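You operate a simulated robot arm through the tools that you are given. There is no shell and no other tool. Be economical: measure what you need, move in short steps, check, and stop when the job is done.

The job below is to be done with a simulated robot arm. You get a single attempt, and the scene is never put back.

## Task
Press the reset button two times.

It is judged by the outcome, as a careful person would: the job done as asked, and still so three seconds after it is handed in. It fails if anything else is knocked over, pushed out of place, dropped, spilled or broken.

## Robot
A 6-joint arm with a two-finger parallel gripper, fixed in place. Base frame: the origin is at the foot of the arm, x ahead of it, y to its left, z up; the work surface is at about z = 86.2. Readings come in cm, rad, newtons and seconds.
With the tool pointing down near the work surface it reaches from about 26 to 68 cm from the base axis. Its first joint turns from -1.152 to 1.152 rad. Payload 2.9 kg.
The TCP is the grasp point between the finger pads, 3 cm short of the fingertips. In the tool frame z runs along the fingers and y along their closing line. The gripper opens to 11 cm. The fingers are 2 cm wide and 1 cm thick; the gripper's body (4.8 by 11.2 cm) begins 5.5 cm behind the TCP.
Orientation is that of the tool frame in the base frame, as a unit quaternion [x, y, z, w]. With the fingers straight down and closing along the base's y, the tool's x points along the base's -x, its y along +y and its z along -z.

## Interface
- The arm moves only by the tool arm_command. Its argument "targets" is a list that holds one entry, the list of rows, each a list of 7 numbers: the shift along the tool's x, y, z in cm, then the turn, a rotation vector about the tool's x, y, z in degrees, then the closure in counts, from 0 (fully open) to 255 (shut). In form: [[[x, y, z, rx, ry, rz, jaw], ...]]. A call has 1 to 8 rows; each row is the pose to reach, as a shift and turn from the pose commanded when the call began, along the tool's axes at that moment. A row lasts 0.2 s, in which the tool goes at most 5 cm and 0.15 rad; a call with a longer step from one row to the next is refused whole, and so is a gripper value outside its range. Where a pose cannot be reached the arm comes as near as it can. A force on the tool above 40 N (or 10 N above the force at the start of the call, whichever is more), or a blocked arm, ends the call early, and 0.2 s more pass. The fingers move at their own pace (about 10.8 cm/s each) and stop on an object; they squeeze with about 26 N. The grip force told is the motor's: it shows also when the fingers shut on nothing. Time passes only in rows, and 0.2 s behind the last, so rows that repeat a pose let the fingers close. The reply holds the time, the measured pose of the TCP, the force on the tool along the base axes, the opening and the grip force, in the units named above and with some noise.
- Cameras (640 x 400 px; columns grow to the right, rows downward): "scene" is fixed at [3.11, 41.53, 141.63]; the picture's right is [-0.97, -0.23, 0.00], its down [-0.07, 0.32, -0.95] and it looks along [0.21, -0.92, -0.32] (base axes); focal length 370 px, centre (320, 200). "wrist" rides on the gripper at [-3.6, 0, -5.7] in the tool frame; the picture's right is [0.00, -1.00, 0.00], its down [0.97, 0.00, -0.24] and it looks along [0.24, 0.00, 0.97] (tool axes); focal length 218 px, centre (320, 200).
- camera(camera): a new picture of that camera. It takes no simulated time.
- measure_at(camera, pixels): there is no depth. For up to 12 entries [column, row, z] of the newest picture of that camera ("zoom" is the newest enlarged one), the place [x, y] in the base frame at which the ray of that pixel passes the height z, good to about 0.2 cm, but the place of the scene camera against the robot may be out by one fixed shift of up to 1.8 cm in any direction. It takes no simulated time.
- close_up(camera, box): a new picture of the part [left, top, right, bottom] of that camera's present view, enlarged. It takes no simulated time.
- finish_job(): hands the job in; it is judged then, once.

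Work in short steps. Measure before you move; look again where a grasp or a placing could have gone wrong, and mend it. You have 60 turns and 22 pictures in all, those below and enlarged ones among them. Open the gripper and draw the arm clear of the work before you hand the job in, unless the task says otherwise; then end with one line.

The tools are called after "Call:" as name(argument=value, ...) on one line, values as JSON. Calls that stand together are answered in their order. arm_command: Moves the arm, as the interface text tells. Its arguments: {"type":"object","properties":{"targets":{"type":"array"}},"required":["targets"]} The other tools are called the same way: camera (camera) takes a picture; measure_at (camera, pixels) gives the place at which the rays of pixels pass given heights; close_up (camera, box) takes an enlarged picture of a part of a camera's view; finish_job () hands the job in.

At the start:

```text
clock: 0.0
position: [32.61, -24.09, 121.54]
tcp_rot: [0.0, 1.0, 0.0, 0.0]
ft_force: [0.2, 0.0, -0.4]
finger_gap: 10.99
grasp_force: 0.0
```

scene: 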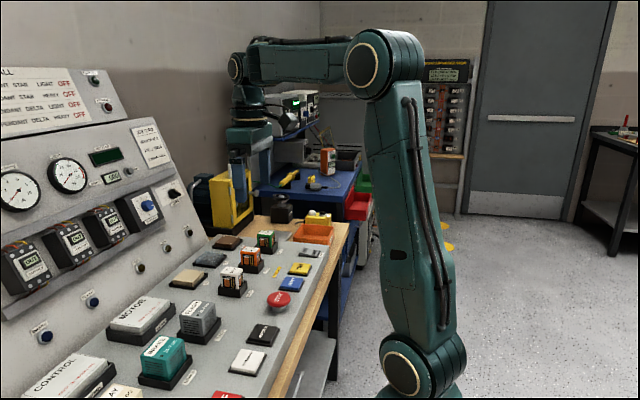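
wrist: 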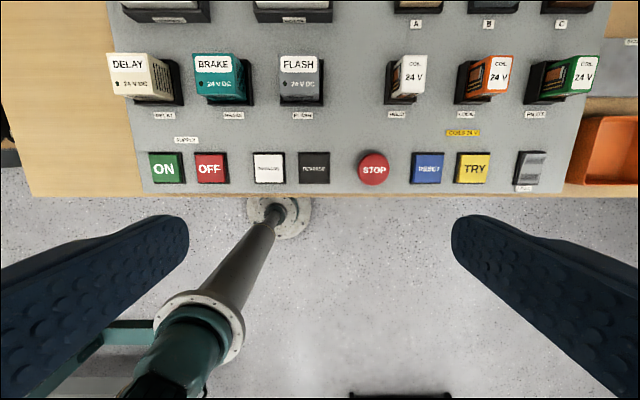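

The blue button at wrist pixel (428,168) seems to read RESET; I enlarge that area to confirm and measure it.

Call:
close_up(camera="wrist", box=[340, 120, 580, 270])

Call:
close_up(camera="scene", box=[220, 220, 380, 320])

Call:
measure_at(camera="wrist", pixels=[[428, 168, 88], [428, 168, 90], [373, 168, 90], [472, 168, 90], [428, 183, 88], [428, 153, 88], [412, 168, 88], [443, 168, 88]])

```text
2.67 times, centred on (460, 195) of wrist
```

zoom: 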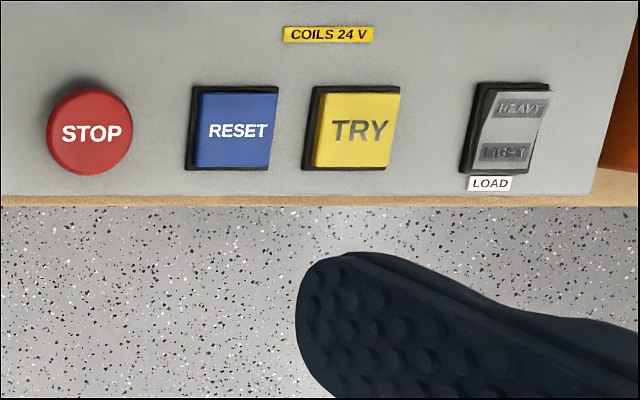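

```text
4.00 times, centred on (300, 270) of scene
```

zoom: 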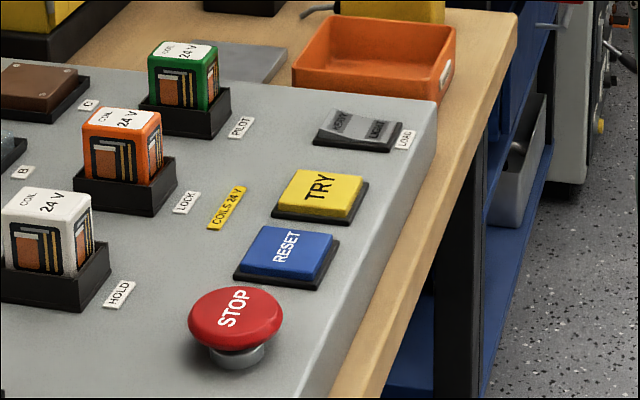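

```text
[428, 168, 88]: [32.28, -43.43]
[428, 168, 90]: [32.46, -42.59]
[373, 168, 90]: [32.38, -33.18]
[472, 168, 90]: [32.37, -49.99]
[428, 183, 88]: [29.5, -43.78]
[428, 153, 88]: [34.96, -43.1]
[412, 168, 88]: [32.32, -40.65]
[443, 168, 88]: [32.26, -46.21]
```

The RESET button is confirmed (blue, between STOP and TRY), at about (32.4, -43). I shut the gripper and move over it at the same height, then measure again to get its height by parallax.

Call:
arm_command(targets=[[[0, -4.5, 0, 0, 0, 0, 255], [0, -9, 0, 0, 0, 0, 255], [0, -13.5, 0, 0, 0, 0, 255], [0, -18, 0, 0, 0, 0, 255], [0, -18, 0, 0, 0, 0, 255]]])

Call:
camera(camera="wrist")

```text
clock: 1.2
position: [32.76, -42.2, 121.54]
tcp_rot: [0.0, 1.0, -0.001, 0.001]
ft_force: [-0.7, -0.1, -0.4]
finger_gap: 0.0
grasp_force: 25.8
```

```text
17 pictures are left
```

wrist: 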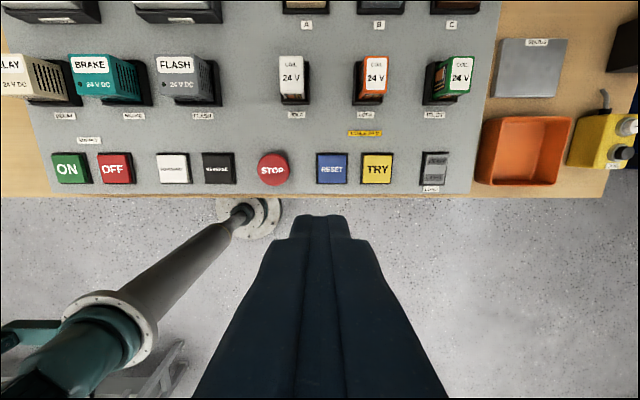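

The RESET button is now at wrist pixel (332,168); I measure it at several heights to match with the first view.

Call:
measure_at(camera="wrist", pixels=[[332, 168, 86], [332, 168, 88], [332, 168, 90], [332, 168, 92], [317, 168, 90], [347, 168, 90], [332, 153, 90], [332, 183, 90]])

Call:
close_up(camera="wrist", box=[280, 130, 400, 205])

```text
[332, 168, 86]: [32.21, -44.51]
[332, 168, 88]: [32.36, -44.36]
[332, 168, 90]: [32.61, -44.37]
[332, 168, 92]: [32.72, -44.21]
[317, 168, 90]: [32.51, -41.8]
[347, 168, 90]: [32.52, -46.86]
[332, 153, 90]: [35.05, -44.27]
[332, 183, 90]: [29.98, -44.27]
```

```text
5.33 times, centred on (340, 168) of wrist
```

zoom: 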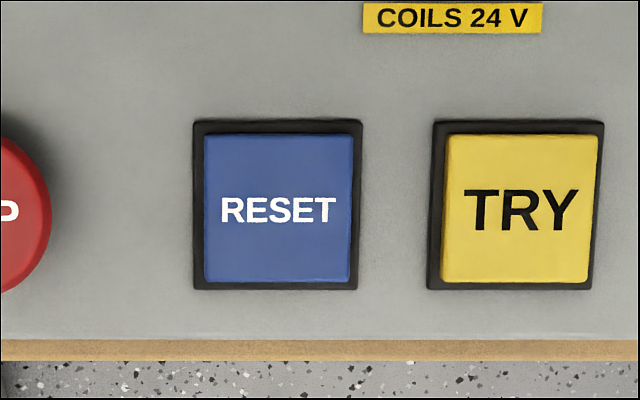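

The two views agree at z ≈ 86–88, with the button at about (32.4, -44.4). I shift over it and go down to a tip height of about 92, then look again.

Call:
arm_command(targets=[[[0.2, -2.2, 4, 0, 0, 0, 255], [0.3, -2.2, 8.5, 0, 0, 0, 255], [0.3, -2.2, 13, 0, 0, 0, 255], [0.3, -2.2, 17.5, 0, 0, 0, 255], [0.3, -2.2, 21.5, 0, 0, 0, 255], [0.3, -2.2, 24.5, 0, 0, 0, 255], [0.3, -2.2, 26, 0, 0, 0, 255], [0.3, -2.2, 26, 0, 0, 0, 255]]])

Call:
camera(camera="wrist")

Call:
close_up(camera="scene", box=[220, 220, 380, 320])

```text
clock: 3.0
position: [32.28, -44.35, 95.44]
tcp_rot: [0.0, 1.0, -0.001, -0.001]
ft_force: [-0.5, 0.3, -0.5]
finger_gap: 0.0
grasp_force: 26.0
```

```text
15 pictures are left
```

wrist: 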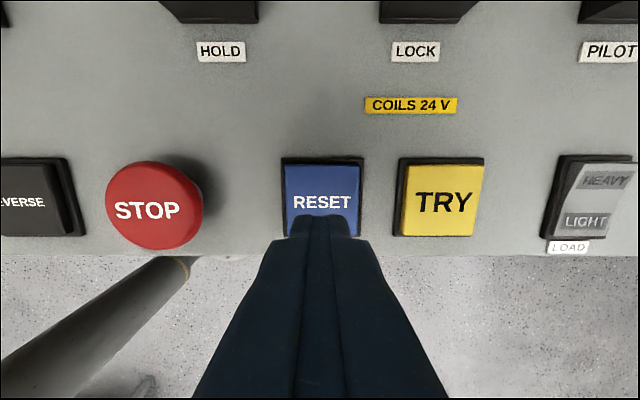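

```text
4.00 times, centred on (300, 270) of scene
```

zoom: 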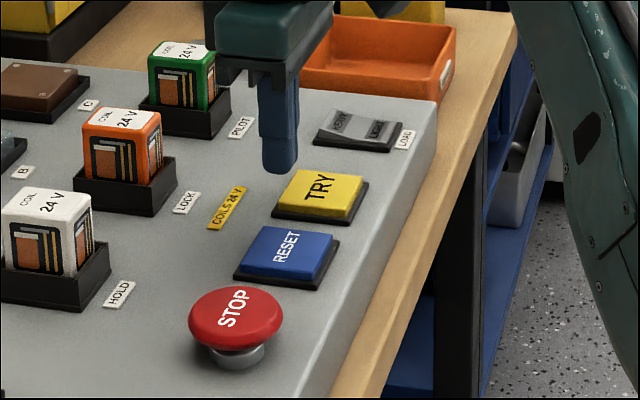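

The tip seems to be right above the button (wrist centre (322,200)). I measure the button centre from this nearer view to fix the place.

Call:
measure_at(camera="wrist", pixels=[[322, 200, 86], [322, 200, 87.5], [322, 200, 89], [322, 165, 87.5], [322, 235, 87.5], [285, 200, 87.5], [362, 200, 87.5]])

```text
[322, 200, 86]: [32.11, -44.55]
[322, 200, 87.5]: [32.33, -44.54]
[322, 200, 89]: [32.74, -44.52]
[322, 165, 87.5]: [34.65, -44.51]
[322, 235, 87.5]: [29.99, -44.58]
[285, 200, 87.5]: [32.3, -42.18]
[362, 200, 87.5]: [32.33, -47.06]
```

The button is at (32.3, -44.5), right under the tip. I go down in small steps to a tip height of about 88.4 and read the force.

Call:
arm_command(targets=[[[0, -0.15, 1, 0, 0, 0, 255], [0, -0.15, 2, 0, 0, 0, 255], [0, -0.15, 2.5, 0, 0, 0, 255], [0, -0.15, 3, 0, 0, 0, 255], [0, -0.15, 3.5, 0, 0, 0, 255], [0, -0.15, 4, 0, 0, 0, 255]]])

```text
clock: 4.4
position: [32.17, -44.48, 91.41]
tcp_rot: [0.0, 1.0, 0.001, 0.0]
ft_force: [0.3, -1.4, -0.3]
finger_gap: 0.0
grasp_force: 26.2
```

No contact yet at tip z ≈ 88.4; I go on by 0.2 cm rows for 0.6 cm.

Call:
arm_command(targets=[[[0, 0, 0.2, 0, 0, 0, 255], [0, 0, 0.4, 0, 0, 0, 255], [0, 0, 0.6, 0, 0, 0, 255]]])

Call:
close_up(camera="scene", box=[260, 250, 324, 290])

```text
clock: 5.2
position: [32.28, -44.49, 90.96]
tcp_rot: [0.0, 1.0, 0.0, 0.0]
ft_force: [-0.6, -0.1, -0.3]
finger_gap: 0.02
grasp_force: 26.1
```

```text
10.00 times, centred on (292, 270) of scene
```

zoom: 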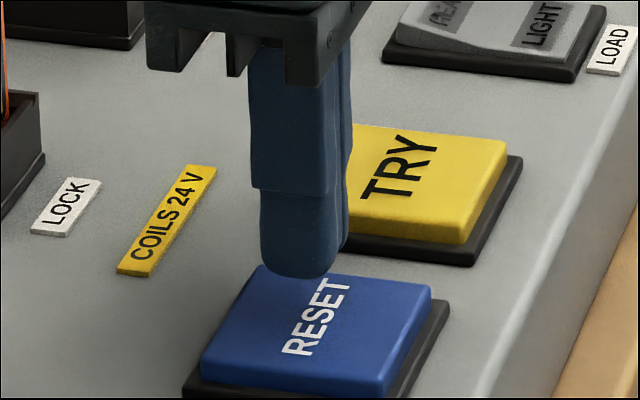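

The tip is still about 1 cm above the cap. I go down further by 0.2 cm rows.

Call:
arm_command(targets=[[[0, 0, 0.2, 0, 0, 0, 255], [0, 0, 0.4, 0, 0, 0, 255], [0, 0, 0.6, 0, 0, 0, 255]]])

```text
clock: 6.0
position: [32.28, -44.5, 90.24]
tcp_rot: [0.0, 1.0, 0.0, 0.0]
ft_force: [-0.1, 0.6, -0.2]
finger_gap: 0.0
grasp_force: 26.3
```

No force yet at tip z ≈ 87.2; I continue with small rows.

Call:
arm_command(targets=[[[0, 0, 0.15, 0, 0, 0, 255], [0, 0, 0.3, 0, 0, 0, 255]]])

```text
clock: 6.6
position: [32.21, -44.41, 89.81]
tcp_rot: [0.0, 1.0, -0.001, 0.0]
ft_force: [-0.7, -0.2, 0.6]
finger_gap: 0.01
grasp_force: 26.1
```

Tip z ≈ 86.8 and the force is still near zero; another small step.

Call:
arm_command(targets=[[[0, 0, 0.1, 0, 0, 0, 255], [0, 0, 0.2, 0, 0, 0, 255]]])

Call:
close_up(camera="scene", box=[260, 250, 324, 290])

```text
clock: 7.2
position: [32.35, -44.46, 89.71]
tcp_rot: [0.0, 1.0, 0.0, -0.001]
ft_force: [0.0, 0.5, 0.0]
finger_gap: 0.01
grasp_force: 26.6
```

```text
10.00 times, centred on (292, 270) of scene
```

zoom: 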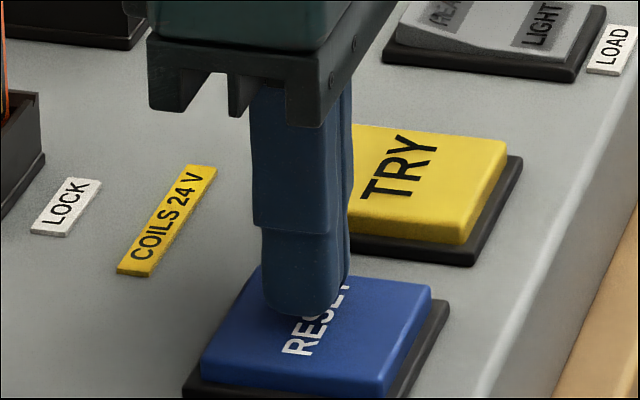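

The tip is just about touching, in the middle of the cap. I go on with 0.1 cm rows.

Call:
arm_command(targets=[[[0, 0, 0.1, 0, 0, 0, 255], [0, 0, 0.2, 0, 0, 0, 255]]])

```text
clock: 7.8
position: [32.34, -44.38, 89.5]
tcp_rot: [-0.001, 1.0, -0.001, -0.001]
ft_force: [0.0, -0.8, 0.0]
finger_gap: 0.0
grasp_force: 26.1
```

Still free at tip z ≈ 86.5; another 0.2 cm.

Call:
arm_command(targets=[[[0, 0, 0.1, 0, 0, 0, 255], [0, 0, 0.2, 0, 0, 0, 255]]])

```text
clock: 8.4
position: [32.27, -44.37, 89.31]
tcp_rot: [0.0, 1.0, 0.0, -0.001]
ft_force: [0.3, -0.1, 0.0]
finger_gap: 0.02
grasp_force: 26.2
```

No force yet at tip z ≈ 86.3; another step.

Call:
arm_command(targets=[[[0, 0, 0.1, 0, 0, 0, 255], [0, 0, 0.2, 0, 0, 0, 255]]])

Call:
close_up(camera="scene", box=[260, 250, 324, 290])

```text
clock: 9.0
position: [32.35, -44.38, 89.23]
tcp_rot: [0.0, 1.0, 0.0, 0.001]
ft_force: [-1.2, 0.0, 0.5]
finger_gap: 0.0
grasp_force: 26.2
```

```text
10.00 times, centred on (292, 270) of scene
```

zoom: 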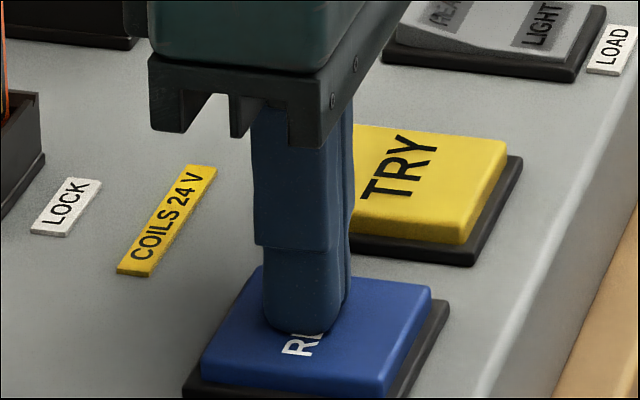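

The tip is at zoom (300,333) and the cap has not moved; contact should be near. I continue in 0.1 cm rows.

Call:
arm_command(targets=[[[0, 0, 0.1, 0, 0, 0, 255], [0, 0, 0.2, 0, 0, 0, 255]]])

```text
clock: 9.6
position: [32.32, -44.49, 89.0]
tcp_rot: [0.0, 1.0, 0.0, 0.0]
ft_force: [-0.3, 0.9, 1.1]
finger_gap: 0.02
grasp_force: 26.4
```

The z force reads 1.1 N, perhaps first contact; one more small step.

Call:
arm_command(targets=[[[0, 0, 0.1, 0, 0, 0, 255], [0, 0, 0.1, 0, 0, 0, 255]]])

```text
clock: 10.2
position: [32.27, -44.5, 88.94]
tcp_rot: [0.001, 1.0, 0.001, 0.0]
ft_force: [-1.0, 0.8, 3.3]
finger_gap: 0.0
grasp_force: 25.8
```

Contact: 3.3 N at TCP z ≈ 88.9. I press on 0.1 cm at a time to see the spring and the end stop.

Call:
arm_command(targets=[[[0, 0, 0.1, 0, 0, 0, 255], [0, 0, 0.1, 0, 0, 0, 255]]])

```text
clock: 10.8
position: [32.32, -44.45, 88.71]
tcp_rot: [-0.002, 1.0, 0.0, 0.0]
ft_force: [-0.3, -0.6, 3.9]
finger_gap: 0.01
grasp_force: 26.1
```

Force is 3.9 N, a spring; I press further without backing off.

Call:
arm_command(targets=[[[0, 0, 0.1, 0, 0, 0, 255], [0, 0, 0.2, 0, 0, 0, 255]]])

Call:
close_up(camera="scene", box=[260, 250, 324, 290])

```text
clock: 11.4
position: [32.3, -44.41, 88.74]
tcp_rot: [-0.001, 1.0, 0.0, 0.0]
ft_force: [-0.8, -0.3, 8.4]
finger_gap: 0.0
grasp_force: 26.1
```

```text
10.00 times, centred on (292, 270) of scene
```

zoom: 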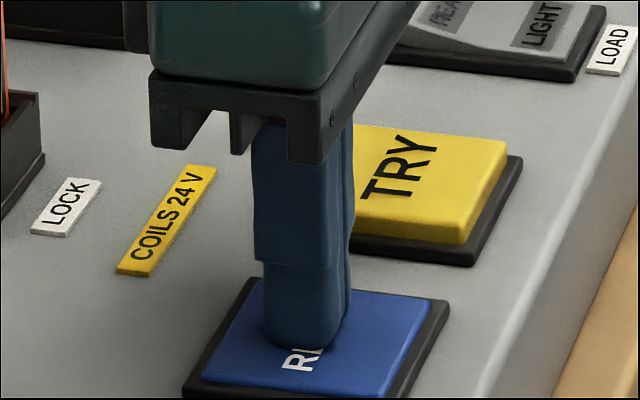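

The cap has visibly sunk and the force rose to 8.4 N. I press 0.2 cm more to make sure of the full stroke.

Call:
arm_command(targets=[[[0, 0, 0.1, 0, 0, 0, 255], [0, 0, 0.2, 0, 0, 0, 255]]])

```text
clock: 12.0
position: [32.24, -44.47, 88.62]
tcp_rot: [0.0, 1.0, -0.001, 0.0]
ft_force: [-1.3, 0.2, 16.6]
finger_gap: 0.02
grasp_force: 26.0
```

The force climbed to 16.6 N with hardly any travel, so the button is bottomed: first press done. I lift 2 cm and check that the cap returns.

Call:
arm_command(targets=[[[0, 0, -0.7, 0, 0, 0, 255], [0, 0, -1.4, 0, 0, 0, 255], [0, 0, -2, 0, 0, 0, 255], [0, 0, -2, 0, 0, 0, 255]]])

Call:
close_up(camera="scene", box=[260, 250, 324, 290])

```text
clock: 13.0
position: [32.25, -44.36, 90.35]
tcp_rot: [0.0, 1.0, -0.001, 0.001]
ft_force: [0.6, 0.7, 0.7]
finger_gap: 0.0
grasp_force: 25.6
```

```text
10.00 times, centred on (292, 270) of scene
```

zoom: 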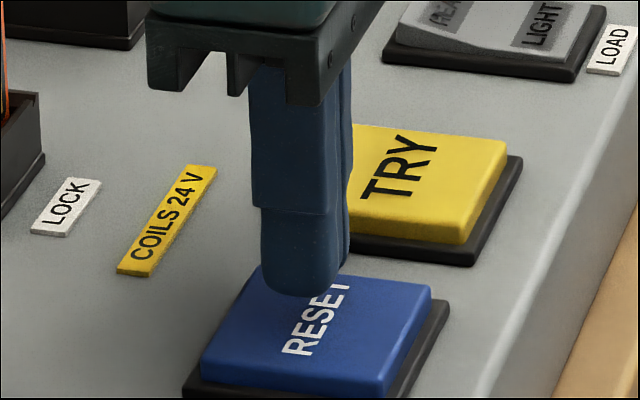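

The cap is back up. I do the second press over the same 2 cm travel in one call and hold it shortly.

Call:
arm_command(targets=[[[0, 0, 0.6, 0, 0, 0, 255], [0, 0, 1.1, 0, 0, 0, 255], [0, 0, 1.4, 0, 0, 0, 255], [0, 0, 1.6, 0, 0, 0, 255], [0, 0, 1.8, 0, 0, 0, 255], [0, 0, 2.0, 0, 0, 0, 255], [0, 0, 2.0, 0, 0, 0, 255]]])

Call:
close_up(camera="scene", box=[260, 250, 324, 290])

```text
clock: 14.6
position: [32.26, -44.54, 88.5]
tcp_rot: [0.0, 1.0, -0.001, 0.0]
ft_force: [-3.3, 2.9, 17.2]
finger_gap: 0.02
grasp_force: 25.6
```

```text
10.00 times, centred on (292, 270) of scene
```

zoom: 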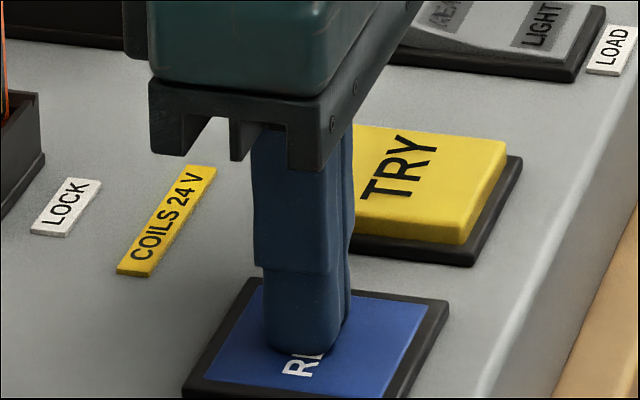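

The second press bottomed too (17.2 N, cap sunk). I lift straight up well clear; the gripper is opened only at the height where it began.

Call:
arm_command(targets=[[[0, 0, -1, 0, 0, 0, 255], [0, 0, -4, 0, 0, 0, 255], [0, 0, -8.5, 0, 0, 0, 255], [0, 0, -13, 0, 0, 0, 255], [0, 0, -17.5, 0, 0, 0, 255], [0, 0, -22, 0, 0, 0, 255], [0, 0, -26.5, 0, 0, 0, 0], [0, 0, -31, 0, 0, 0, 0]]])

Call:
arm_command(targets=[[[0, 4.5, 0, 0, 0, 0, 0], [0, 9, 0, 0, 0, 0, 0], [0, 13.5, 0, 0, 0, 0, 0], [0, 18, 0, 0, 0, 0, 0], [0, 18, 0, 0, 0, 0, 0]]])

Call:
camera(camera="scene")

Call:
camera(camera="wrist")

```text
clock: 16.4
position: [32.16, -44.41, 119.49]
tcp_rot: [0.0, 1.0, 0.001, 0.0]
ft_force: [0.0, 0.5, 0.6]
finger_gap: 10.98
grasp_force: 0.1
```

```text
clock: 17.6
position: [32.4, -26.49, 119.43]
tcp_rot: [0.0, 1.0, 0.0, 0.0]
ft_force: [-0.6, -0.1, -1.0]
finger_gap: 10.99
grasp_force: 0.1
```

```text
7 pictures are left
```

scene: 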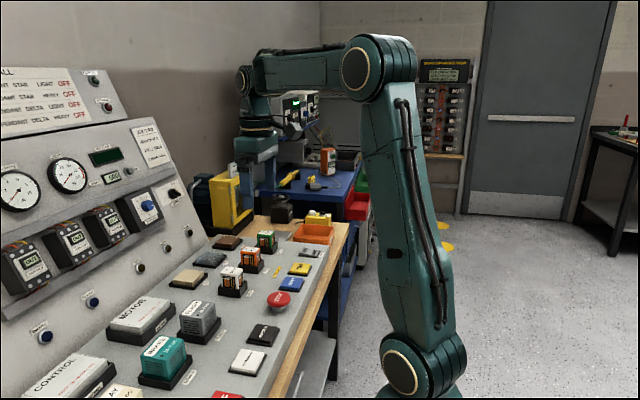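

```text
6 pictures are left
```

wrist: 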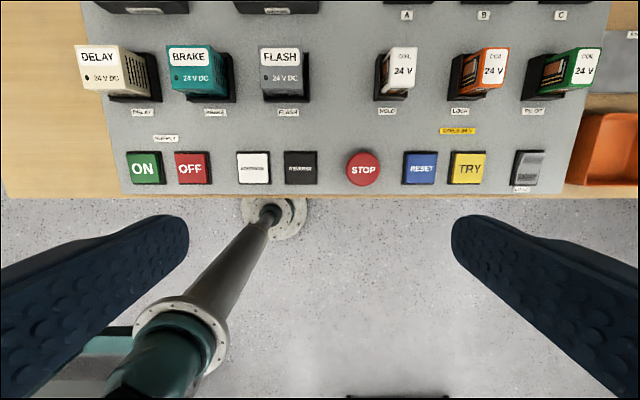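

The cap at wrist pixel (420,168) is up again, nothing else has moved, the gripper is open and the arm is clear, so I hand in.

Call:
finish_job()

```text
The job is handed in.
```

I pressed the RESET button twice, each time to the bottom of its travel with the cap springing back up, and nothing else on the panel was moved.
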